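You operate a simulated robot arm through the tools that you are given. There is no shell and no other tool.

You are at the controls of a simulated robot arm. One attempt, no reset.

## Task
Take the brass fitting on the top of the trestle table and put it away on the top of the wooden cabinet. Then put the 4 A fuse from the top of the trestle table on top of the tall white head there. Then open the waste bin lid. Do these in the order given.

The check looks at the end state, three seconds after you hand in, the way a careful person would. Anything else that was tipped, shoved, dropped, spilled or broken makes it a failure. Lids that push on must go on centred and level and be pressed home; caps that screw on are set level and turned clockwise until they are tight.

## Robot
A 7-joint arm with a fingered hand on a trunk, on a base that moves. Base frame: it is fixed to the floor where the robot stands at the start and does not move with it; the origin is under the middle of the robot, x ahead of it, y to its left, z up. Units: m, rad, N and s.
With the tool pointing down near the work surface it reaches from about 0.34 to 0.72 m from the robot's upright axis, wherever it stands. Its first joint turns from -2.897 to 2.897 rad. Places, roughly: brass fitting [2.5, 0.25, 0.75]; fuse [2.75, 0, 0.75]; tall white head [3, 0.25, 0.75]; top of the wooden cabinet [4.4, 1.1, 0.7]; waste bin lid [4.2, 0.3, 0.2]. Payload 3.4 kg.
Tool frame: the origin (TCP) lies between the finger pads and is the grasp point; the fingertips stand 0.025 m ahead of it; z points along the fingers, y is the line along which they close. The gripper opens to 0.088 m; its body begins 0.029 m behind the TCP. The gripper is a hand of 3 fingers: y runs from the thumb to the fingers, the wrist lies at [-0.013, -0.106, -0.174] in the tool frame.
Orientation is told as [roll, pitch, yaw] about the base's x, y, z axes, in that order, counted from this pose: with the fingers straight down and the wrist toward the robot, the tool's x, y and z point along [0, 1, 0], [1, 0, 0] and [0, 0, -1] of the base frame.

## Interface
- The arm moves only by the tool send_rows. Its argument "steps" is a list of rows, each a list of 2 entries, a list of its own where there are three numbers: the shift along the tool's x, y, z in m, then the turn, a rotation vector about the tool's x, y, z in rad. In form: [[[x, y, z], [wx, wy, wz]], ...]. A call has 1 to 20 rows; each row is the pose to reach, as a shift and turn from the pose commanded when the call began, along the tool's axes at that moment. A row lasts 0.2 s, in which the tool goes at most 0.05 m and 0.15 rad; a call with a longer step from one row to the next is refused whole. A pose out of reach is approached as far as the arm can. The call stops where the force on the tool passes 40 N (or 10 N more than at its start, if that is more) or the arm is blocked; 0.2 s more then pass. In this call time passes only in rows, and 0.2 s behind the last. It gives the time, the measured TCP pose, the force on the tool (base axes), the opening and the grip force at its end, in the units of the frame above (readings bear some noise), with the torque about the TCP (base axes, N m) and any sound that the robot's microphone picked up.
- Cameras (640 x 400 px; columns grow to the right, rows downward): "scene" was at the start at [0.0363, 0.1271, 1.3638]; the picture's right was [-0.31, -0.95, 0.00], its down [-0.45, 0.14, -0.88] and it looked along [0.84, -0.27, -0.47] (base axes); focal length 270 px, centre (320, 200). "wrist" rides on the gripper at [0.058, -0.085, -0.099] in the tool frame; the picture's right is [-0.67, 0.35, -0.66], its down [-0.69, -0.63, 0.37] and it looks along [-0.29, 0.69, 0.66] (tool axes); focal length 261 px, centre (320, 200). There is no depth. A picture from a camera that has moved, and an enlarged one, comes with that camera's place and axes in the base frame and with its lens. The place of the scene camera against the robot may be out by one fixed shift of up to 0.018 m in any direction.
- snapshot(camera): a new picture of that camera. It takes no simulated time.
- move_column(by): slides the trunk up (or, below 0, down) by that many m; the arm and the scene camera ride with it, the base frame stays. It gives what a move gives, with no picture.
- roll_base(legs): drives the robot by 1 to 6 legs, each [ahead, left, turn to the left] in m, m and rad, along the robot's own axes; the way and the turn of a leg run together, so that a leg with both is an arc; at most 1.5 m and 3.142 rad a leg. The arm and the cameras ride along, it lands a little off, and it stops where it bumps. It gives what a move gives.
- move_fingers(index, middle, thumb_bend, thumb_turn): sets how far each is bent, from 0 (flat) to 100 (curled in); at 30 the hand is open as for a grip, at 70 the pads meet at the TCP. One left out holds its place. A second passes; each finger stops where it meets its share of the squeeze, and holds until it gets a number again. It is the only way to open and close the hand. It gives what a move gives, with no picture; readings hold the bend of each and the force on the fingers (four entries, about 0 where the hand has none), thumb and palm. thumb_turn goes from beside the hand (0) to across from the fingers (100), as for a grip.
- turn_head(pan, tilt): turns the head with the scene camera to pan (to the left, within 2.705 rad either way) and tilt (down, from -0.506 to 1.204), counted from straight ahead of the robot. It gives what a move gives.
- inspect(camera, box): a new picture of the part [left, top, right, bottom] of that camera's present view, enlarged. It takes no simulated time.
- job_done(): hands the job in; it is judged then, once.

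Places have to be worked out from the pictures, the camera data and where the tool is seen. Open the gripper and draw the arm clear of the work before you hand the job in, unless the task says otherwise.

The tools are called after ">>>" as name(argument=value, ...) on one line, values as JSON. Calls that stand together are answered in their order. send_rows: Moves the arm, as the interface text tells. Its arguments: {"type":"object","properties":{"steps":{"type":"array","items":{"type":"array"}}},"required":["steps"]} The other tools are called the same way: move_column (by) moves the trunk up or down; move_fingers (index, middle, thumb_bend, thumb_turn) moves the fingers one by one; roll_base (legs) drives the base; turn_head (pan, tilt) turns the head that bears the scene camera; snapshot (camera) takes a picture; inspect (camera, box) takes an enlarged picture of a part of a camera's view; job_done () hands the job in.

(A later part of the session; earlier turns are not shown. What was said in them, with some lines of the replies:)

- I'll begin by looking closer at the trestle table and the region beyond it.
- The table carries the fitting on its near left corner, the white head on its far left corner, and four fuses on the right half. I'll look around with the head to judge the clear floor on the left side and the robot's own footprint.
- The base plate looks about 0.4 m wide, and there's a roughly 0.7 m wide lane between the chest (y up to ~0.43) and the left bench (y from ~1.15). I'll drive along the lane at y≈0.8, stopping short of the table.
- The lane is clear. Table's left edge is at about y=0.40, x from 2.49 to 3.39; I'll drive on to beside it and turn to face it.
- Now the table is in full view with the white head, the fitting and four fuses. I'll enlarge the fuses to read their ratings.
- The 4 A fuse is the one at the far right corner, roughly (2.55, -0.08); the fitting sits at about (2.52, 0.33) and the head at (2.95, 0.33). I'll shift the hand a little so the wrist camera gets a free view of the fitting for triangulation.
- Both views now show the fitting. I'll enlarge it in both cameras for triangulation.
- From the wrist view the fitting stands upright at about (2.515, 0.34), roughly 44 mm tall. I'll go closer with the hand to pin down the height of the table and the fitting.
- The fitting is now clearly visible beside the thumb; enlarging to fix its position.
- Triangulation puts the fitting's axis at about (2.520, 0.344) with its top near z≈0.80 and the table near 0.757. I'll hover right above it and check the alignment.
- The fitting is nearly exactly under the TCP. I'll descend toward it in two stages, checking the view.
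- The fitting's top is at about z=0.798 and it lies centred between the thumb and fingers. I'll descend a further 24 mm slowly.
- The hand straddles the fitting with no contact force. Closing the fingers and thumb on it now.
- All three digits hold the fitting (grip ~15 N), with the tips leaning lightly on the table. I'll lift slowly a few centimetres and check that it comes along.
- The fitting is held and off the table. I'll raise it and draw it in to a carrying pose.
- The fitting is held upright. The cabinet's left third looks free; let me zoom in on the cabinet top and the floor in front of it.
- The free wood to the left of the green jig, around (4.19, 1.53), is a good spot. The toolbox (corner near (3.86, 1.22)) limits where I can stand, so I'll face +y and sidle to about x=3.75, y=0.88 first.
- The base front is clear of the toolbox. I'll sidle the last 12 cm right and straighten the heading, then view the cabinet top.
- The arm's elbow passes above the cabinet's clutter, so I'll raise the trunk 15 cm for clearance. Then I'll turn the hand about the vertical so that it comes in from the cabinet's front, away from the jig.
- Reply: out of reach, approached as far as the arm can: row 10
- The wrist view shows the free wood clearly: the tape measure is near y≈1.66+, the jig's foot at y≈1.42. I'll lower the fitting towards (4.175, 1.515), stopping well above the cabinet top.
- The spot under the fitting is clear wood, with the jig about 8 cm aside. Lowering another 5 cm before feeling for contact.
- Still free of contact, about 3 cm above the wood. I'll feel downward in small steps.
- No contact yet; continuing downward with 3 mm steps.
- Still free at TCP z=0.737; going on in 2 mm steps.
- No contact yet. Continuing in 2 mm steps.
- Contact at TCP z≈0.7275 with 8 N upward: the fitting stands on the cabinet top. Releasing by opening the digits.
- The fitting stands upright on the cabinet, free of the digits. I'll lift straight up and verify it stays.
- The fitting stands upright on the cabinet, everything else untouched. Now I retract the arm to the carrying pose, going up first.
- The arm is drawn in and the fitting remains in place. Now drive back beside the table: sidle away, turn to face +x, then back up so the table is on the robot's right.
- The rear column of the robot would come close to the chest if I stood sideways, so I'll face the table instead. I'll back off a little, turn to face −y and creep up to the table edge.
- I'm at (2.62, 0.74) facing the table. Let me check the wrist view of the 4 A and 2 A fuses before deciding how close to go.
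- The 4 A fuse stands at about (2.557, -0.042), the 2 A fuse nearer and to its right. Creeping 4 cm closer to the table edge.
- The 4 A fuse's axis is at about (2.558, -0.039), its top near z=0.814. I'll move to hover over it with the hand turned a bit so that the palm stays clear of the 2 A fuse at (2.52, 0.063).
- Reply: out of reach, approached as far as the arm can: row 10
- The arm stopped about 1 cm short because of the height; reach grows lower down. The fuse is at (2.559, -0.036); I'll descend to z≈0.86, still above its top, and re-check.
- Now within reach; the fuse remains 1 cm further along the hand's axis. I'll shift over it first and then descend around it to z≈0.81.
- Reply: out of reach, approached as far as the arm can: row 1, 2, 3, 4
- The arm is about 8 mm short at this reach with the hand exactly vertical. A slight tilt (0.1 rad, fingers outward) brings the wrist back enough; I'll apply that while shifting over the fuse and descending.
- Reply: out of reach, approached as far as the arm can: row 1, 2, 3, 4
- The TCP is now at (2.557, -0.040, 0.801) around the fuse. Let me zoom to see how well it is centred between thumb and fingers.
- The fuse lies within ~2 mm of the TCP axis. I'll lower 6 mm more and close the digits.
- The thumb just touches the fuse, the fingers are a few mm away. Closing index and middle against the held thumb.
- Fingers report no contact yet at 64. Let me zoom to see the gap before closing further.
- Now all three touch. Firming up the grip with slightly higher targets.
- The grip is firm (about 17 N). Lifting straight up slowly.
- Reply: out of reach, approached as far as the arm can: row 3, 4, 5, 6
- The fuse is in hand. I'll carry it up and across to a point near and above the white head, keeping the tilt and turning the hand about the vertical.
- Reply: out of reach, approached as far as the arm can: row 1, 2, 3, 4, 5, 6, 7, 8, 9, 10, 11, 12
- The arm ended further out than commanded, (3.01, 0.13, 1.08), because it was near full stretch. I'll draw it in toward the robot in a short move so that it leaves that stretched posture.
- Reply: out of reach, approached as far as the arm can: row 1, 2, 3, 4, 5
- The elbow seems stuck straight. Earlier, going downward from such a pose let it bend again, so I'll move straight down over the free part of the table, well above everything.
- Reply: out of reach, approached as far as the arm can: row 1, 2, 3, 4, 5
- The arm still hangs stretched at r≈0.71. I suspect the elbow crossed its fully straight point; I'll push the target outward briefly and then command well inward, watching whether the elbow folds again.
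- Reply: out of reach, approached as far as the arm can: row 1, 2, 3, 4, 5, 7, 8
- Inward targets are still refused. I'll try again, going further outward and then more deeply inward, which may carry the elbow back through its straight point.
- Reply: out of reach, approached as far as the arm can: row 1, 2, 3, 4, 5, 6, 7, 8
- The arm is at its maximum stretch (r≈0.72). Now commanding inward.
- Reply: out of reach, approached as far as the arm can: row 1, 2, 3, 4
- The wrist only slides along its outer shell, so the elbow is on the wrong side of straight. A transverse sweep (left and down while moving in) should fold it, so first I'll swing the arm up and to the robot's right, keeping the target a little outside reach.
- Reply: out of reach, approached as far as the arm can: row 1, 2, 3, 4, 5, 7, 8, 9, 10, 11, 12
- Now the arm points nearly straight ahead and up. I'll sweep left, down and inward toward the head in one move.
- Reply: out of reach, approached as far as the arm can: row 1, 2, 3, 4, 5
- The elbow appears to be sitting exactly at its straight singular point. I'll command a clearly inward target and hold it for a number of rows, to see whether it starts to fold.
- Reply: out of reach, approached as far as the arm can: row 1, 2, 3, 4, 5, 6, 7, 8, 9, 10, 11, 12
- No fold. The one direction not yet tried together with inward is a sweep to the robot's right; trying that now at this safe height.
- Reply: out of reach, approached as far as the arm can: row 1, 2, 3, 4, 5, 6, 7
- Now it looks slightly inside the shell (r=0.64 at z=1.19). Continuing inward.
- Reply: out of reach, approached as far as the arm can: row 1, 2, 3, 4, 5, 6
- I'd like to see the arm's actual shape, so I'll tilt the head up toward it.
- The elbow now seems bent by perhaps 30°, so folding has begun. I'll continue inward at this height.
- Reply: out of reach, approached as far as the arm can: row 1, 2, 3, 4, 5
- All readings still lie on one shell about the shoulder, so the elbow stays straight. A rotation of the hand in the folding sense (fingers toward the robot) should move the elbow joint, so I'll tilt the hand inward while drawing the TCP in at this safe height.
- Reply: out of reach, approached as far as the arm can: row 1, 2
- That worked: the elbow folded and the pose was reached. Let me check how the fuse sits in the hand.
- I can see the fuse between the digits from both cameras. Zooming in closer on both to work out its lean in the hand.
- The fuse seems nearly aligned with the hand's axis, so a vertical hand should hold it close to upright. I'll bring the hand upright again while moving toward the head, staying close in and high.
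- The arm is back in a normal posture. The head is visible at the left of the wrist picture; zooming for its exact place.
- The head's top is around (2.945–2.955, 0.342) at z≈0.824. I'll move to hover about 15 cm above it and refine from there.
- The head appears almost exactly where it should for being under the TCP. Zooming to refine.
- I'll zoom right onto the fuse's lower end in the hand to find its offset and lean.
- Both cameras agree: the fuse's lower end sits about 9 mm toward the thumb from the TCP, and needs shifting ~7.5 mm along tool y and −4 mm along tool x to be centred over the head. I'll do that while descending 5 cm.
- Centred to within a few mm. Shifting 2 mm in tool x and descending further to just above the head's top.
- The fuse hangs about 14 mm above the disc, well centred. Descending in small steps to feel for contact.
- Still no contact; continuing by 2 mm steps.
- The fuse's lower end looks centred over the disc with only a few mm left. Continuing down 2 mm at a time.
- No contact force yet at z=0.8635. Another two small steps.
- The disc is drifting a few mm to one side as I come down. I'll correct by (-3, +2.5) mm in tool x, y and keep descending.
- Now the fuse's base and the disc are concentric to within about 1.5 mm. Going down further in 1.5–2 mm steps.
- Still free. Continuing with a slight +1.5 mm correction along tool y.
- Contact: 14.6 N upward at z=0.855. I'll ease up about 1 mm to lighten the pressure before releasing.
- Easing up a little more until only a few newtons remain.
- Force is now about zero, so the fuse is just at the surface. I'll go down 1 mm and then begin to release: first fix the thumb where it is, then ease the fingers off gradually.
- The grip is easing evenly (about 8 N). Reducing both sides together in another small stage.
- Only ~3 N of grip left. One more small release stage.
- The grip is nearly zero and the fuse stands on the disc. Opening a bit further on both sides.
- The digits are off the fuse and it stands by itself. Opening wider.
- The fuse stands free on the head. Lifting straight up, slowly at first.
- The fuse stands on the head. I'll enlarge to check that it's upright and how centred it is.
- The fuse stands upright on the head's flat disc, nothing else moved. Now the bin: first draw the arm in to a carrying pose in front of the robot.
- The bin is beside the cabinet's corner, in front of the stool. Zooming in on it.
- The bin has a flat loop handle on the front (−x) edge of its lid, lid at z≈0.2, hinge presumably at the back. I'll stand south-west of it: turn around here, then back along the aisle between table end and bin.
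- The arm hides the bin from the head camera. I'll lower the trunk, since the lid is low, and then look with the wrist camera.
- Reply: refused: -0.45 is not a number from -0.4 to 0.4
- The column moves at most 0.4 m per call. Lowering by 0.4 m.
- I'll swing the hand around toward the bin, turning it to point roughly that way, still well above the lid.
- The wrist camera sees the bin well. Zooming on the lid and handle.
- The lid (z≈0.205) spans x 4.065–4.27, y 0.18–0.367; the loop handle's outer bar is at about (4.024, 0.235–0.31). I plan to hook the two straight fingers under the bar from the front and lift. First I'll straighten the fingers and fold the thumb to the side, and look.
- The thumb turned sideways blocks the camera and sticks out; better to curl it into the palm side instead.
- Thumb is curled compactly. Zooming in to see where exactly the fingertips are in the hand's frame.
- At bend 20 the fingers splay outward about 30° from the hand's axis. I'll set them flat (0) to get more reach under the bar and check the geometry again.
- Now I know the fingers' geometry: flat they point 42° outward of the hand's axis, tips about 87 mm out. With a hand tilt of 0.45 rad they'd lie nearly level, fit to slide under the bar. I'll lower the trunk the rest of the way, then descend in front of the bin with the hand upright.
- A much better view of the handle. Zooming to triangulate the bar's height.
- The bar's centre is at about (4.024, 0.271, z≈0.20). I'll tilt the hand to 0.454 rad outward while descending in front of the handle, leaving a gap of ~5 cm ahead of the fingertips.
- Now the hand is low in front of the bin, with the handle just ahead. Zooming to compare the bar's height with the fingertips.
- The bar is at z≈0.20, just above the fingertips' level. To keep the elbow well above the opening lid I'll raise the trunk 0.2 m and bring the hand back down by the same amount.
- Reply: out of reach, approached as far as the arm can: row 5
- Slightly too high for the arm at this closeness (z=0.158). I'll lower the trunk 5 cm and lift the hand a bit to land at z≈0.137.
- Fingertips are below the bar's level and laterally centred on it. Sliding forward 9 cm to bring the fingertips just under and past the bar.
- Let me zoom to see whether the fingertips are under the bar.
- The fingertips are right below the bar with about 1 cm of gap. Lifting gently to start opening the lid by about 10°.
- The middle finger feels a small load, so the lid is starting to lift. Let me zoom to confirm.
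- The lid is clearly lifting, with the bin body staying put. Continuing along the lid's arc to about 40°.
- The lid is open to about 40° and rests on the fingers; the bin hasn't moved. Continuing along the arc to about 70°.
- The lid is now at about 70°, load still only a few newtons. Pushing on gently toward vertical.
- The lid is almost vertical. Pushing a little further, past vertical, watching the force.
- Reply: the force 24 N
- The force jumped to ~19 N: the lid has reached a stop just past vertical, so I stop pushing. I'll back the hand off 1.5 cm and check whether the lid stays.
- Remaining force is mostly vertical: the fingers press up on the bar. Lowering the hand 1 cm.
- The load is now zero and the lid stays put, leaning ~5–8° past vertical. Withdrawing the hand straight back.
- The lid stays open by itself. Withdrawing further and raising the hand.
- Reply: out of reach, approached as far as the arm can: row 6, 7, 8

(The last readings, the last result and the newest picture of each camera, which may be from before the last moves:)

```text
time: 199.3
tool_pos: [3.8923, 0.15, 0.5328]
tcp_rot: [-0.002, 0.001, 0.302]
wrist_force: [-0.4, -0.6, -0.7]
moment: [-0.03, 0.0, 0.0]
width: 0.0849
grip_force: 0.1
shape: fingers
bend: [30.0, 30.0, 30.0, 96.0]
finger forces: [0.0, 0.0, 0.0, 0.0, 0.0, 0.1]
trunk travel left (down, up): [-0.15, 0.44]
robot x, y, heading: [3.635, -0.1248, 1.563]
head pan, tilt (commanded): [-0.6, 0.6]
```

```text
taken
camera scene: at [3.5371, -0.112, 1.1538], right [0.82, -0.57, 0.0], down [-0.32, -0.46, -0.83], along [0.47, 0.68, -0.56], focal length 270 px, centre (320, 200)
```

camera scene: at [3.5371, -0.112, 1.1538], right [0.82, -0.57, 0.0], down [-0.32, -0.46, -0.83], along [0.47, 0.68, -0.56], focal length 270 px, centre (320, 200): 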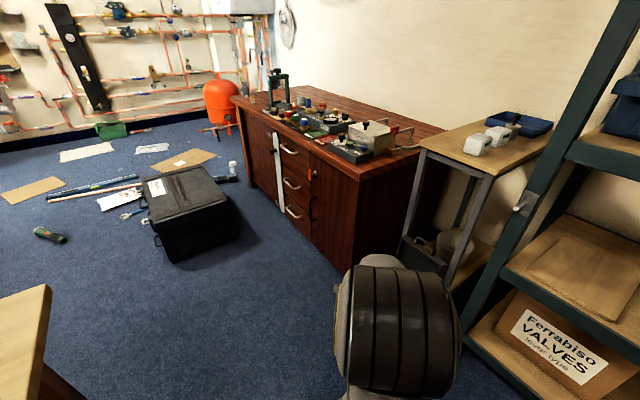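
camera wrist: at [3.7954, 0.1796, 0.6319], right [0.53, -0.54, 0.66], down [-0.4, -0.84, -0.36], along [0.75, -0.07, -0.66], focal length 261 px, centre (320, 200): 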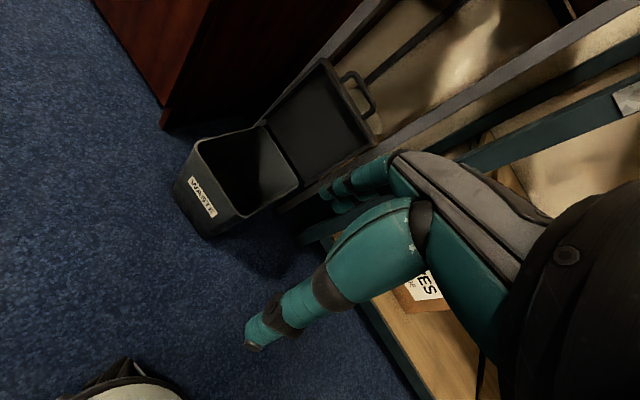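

The bin lid stands open and the hand is open and clear. I'll verify the earlier placements: turn the head to the table, and zoom on the cabinet.

>>> inspect(camera="scene", box=[230, 60, 330, 130])

>>> inspect(camera="scene", box=[380, 200, 520, 300])

>>> turn_head(pan=0.95, tilt=0.4)

>>> snapshot(camera="scene")

```text
5.71 times, centred on (280, 95) of scene
camera zoom: at [3.5371, -0.112, 1.1538], right [0.82, -0.57, 0.0], down [-0.32, -0.46, -0.83], along [0.47, 0.68, -0.56], focal length 1545 px, centre (549, 800)
```

zoom: 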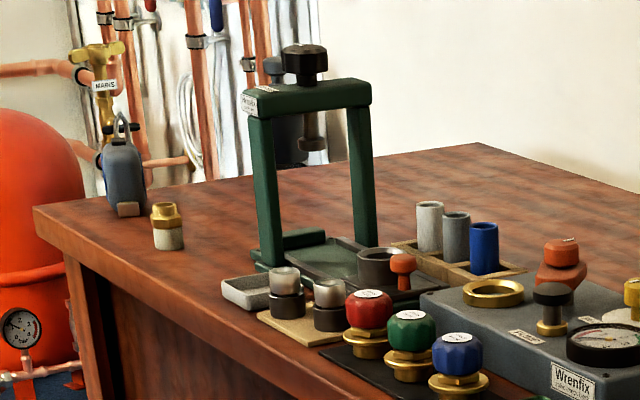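

```text
4.00 times, centred on (450, 250) of scene
camera zoom: at [3.5371, -0.112, 1.1538], right [0.82, -0.57, 0.0], down [-0.32, -0.46, -0.83], along [0.47, 0.68, -0.56], focal length 1082 px, centre (-200, 0)
```

zoom: 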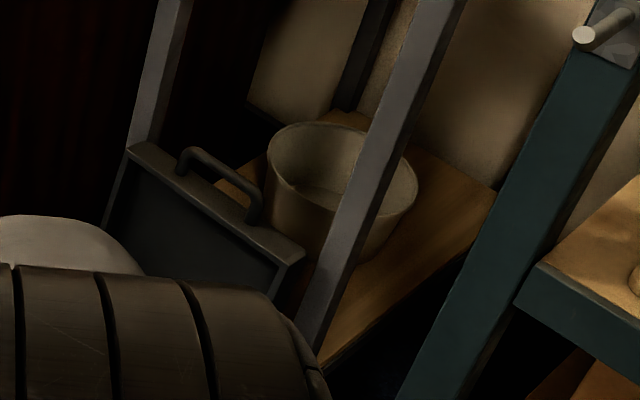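

```text
time: 200.9
tool_pos: [3.8926, 0.15, 0.5319]
tcp_rot: [-0.002, 0.001, 0.3]
wrist_force: [0.2, 0.1, -1.0]
moment: [0.03, 0.0, 0.01]
width: 0.0851
grip_force: 0.0
shape: fingers
bend: [30.0, 30.0, 30.0, 96.0]
finger forces: [0.0, 0.0, 0.0, 0.0, 0.0, 0.0]
trunk travel left (down, up): [-0.15, 0.44]
robot x, y, heading: [3.6344, -0.127, 1.56]
head pan, tilt (commanded): [0.949, 0.4]
```

```text
taken
camera scene: at [3.4116, -0.1295, 1.172], right [0.59, 0.81, 0.0], down [0.31, -0.23, -0.92], along [-0.74, 0.55, -0.39], focal length 270 px, centre (320, 200)
```

scene: 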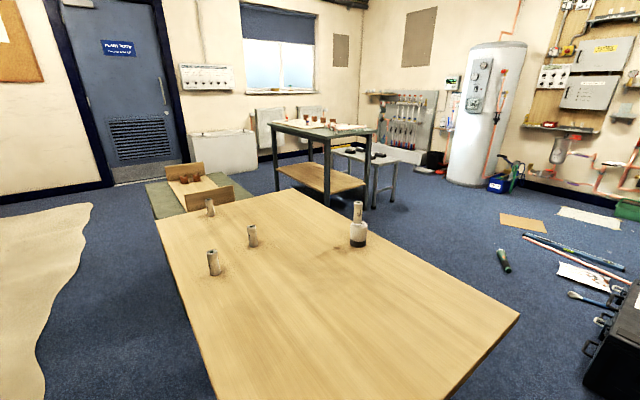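

The fitting stands on the cabinet and the lid is open. Zooming on the head and fuse from this side.

>>> inspect(camera="scene", box=[325, 190, 385, 255])

>>> inspect(camera="scene", box=[190, 180, 290, 290])

```text
6.15 times, centred on (355, 222) of scene
camera zoom: at [3.4116, -0.1295, 1.172], right [0.59, 0.81, 0.0], down [0.31, -0.23, -0.92], along [-0.74, 0.55, -0.39], focal length 1664 px, centre (105, 62)
```

zoom: 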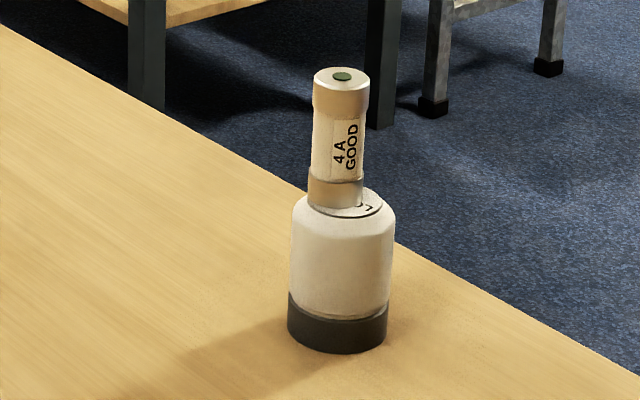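

```text
3.64 times, centred on (240, 235) of scene
camera zoom: at [3.4116, -0.1295, 1.172], right [0.59, 0.81, 0.0], down [0.31, -0.23, -0.92], along [-0.74, 0.55, -0.39], focal length 984 px, centre (611, 73)
```

zoom: 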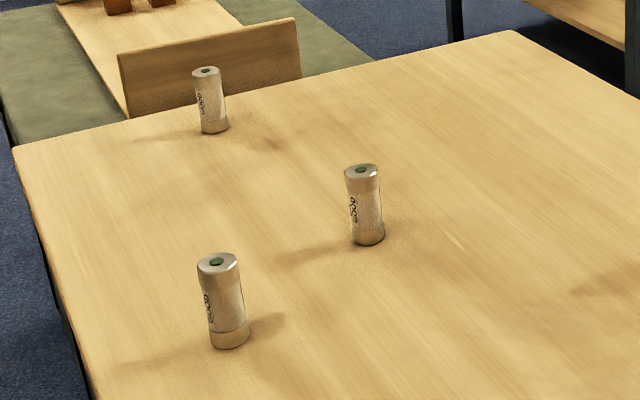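

All placements hold: the 4 A fuse stands upright on the head, the other fuses stand untouched, the fitting is on the cabinet. Raising the trunk to draw the arm clear, then one last look at the bin.

>>> move_column(by=0.3)

>>> snapshot(camera="wrist")

>>> turn_head(pan=-0.75, tilt=0.6)

>>> snapshot(camera="scene")

```text
time: 203.9
tool_pos: [3.8933, 0.1488, 0.8326]
tcp_rot: [-0.001, 0.002, 0.301]
wrist_force: [0.3, 0.0, -0.3]
moment: [0.01, -0.02, 0.0]
width: 0.0852
grip_force: 0.1
shape: fingers
bend: [30.0, 30.0, 30.0, 96.0]
finger forces: [0.0, 0.0, 0.0, 0.1, 0.1, 0.0]
trunk travel left (down, up): [-0.45, 0.14]
robot x, y, heading: [3.6356, -0.1232, 1.559]
head pan, tilt (commanded): [0.949, 0.4]
```

```text
taken
camera wrist: at [3.7954, 0.1796, 0.9318], right [0.53, -0.54, 0.66], down [-0.4, -0.84, -0.36], along [0.75, -0.07, -0.66], focal length 261 px, centre (320, 200)
```

wrist: 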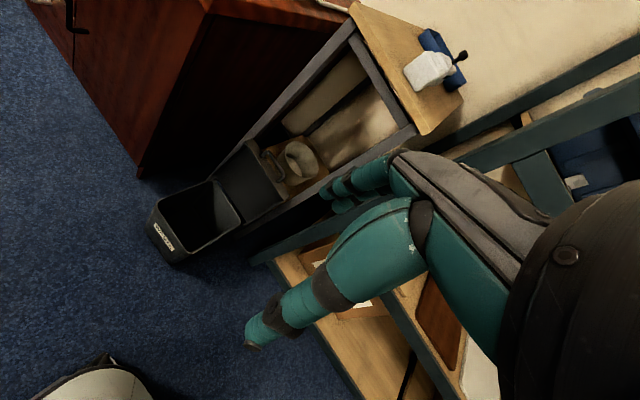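

```text
time: 205.7
tool_pos: [3.8931, 0.1488, 0.8329]
tcp_rot: [-0.001, 0.0, 0.302]
wrist_force: [0.0, -0.4, 0.1]
moment: [-0.01, 0.01, -0.02]
width: 0.0844
grip_force: 0.1
shape: fingers
bend: [30.0, 30.0, 30.0, 96.0]
finger forces: [0.0, 0.1, 0.0, 0.1, 0.0, 0.0]
trunk travel left (down, up): [-0.45, 0.14]
robot x, y, heading: [3.6369, -0.122, 1.56]
head pan, tilt (commanded): [-0.75, 0.6]
```

```text
taken
camera scene: at [3.5473, -0.1204, 1.4538], right [0.72, -0.69, 0.0], down [-0.39, -0.41, -0.83], along [0.57, 0.6, -0.56], focal length 270 px, centre (320, 200)
```

scene: 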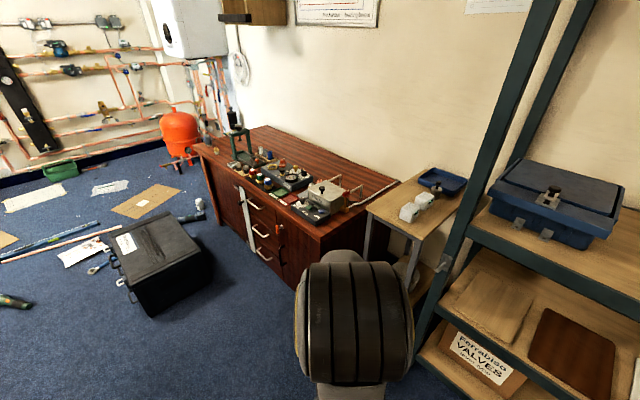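

The bin stands upright in its place with its lid open, the arm is clear and the hand open and empty. All three tasks are complete; handing in.

>>> job_done()

```text
The job is handed in.
```

All three parts are done, in the order you gave, and I've handed the job in:

- **Brass fitting:** it stands upright on the wooden cabinet, in the clear space to the left of the green jig.
- **4 A fuse:** it stands upright on the flat disc on top of the tall white head. It sits about 3–4 mm off centre but is stable. The other three fuses were not touched.
- **Waste bin lid:** it is open and leans a few degrees past vertical. It stayed open after I let go. When it reached its stop, the hand pushed with about 19 N for a moment. I backed off at once, and the bin and stool did not appear to have moved.

After each step I looked again and saw nothing else tipped, moved or dropped. The hand is open and empty, and the arm is raised clear of the bin.
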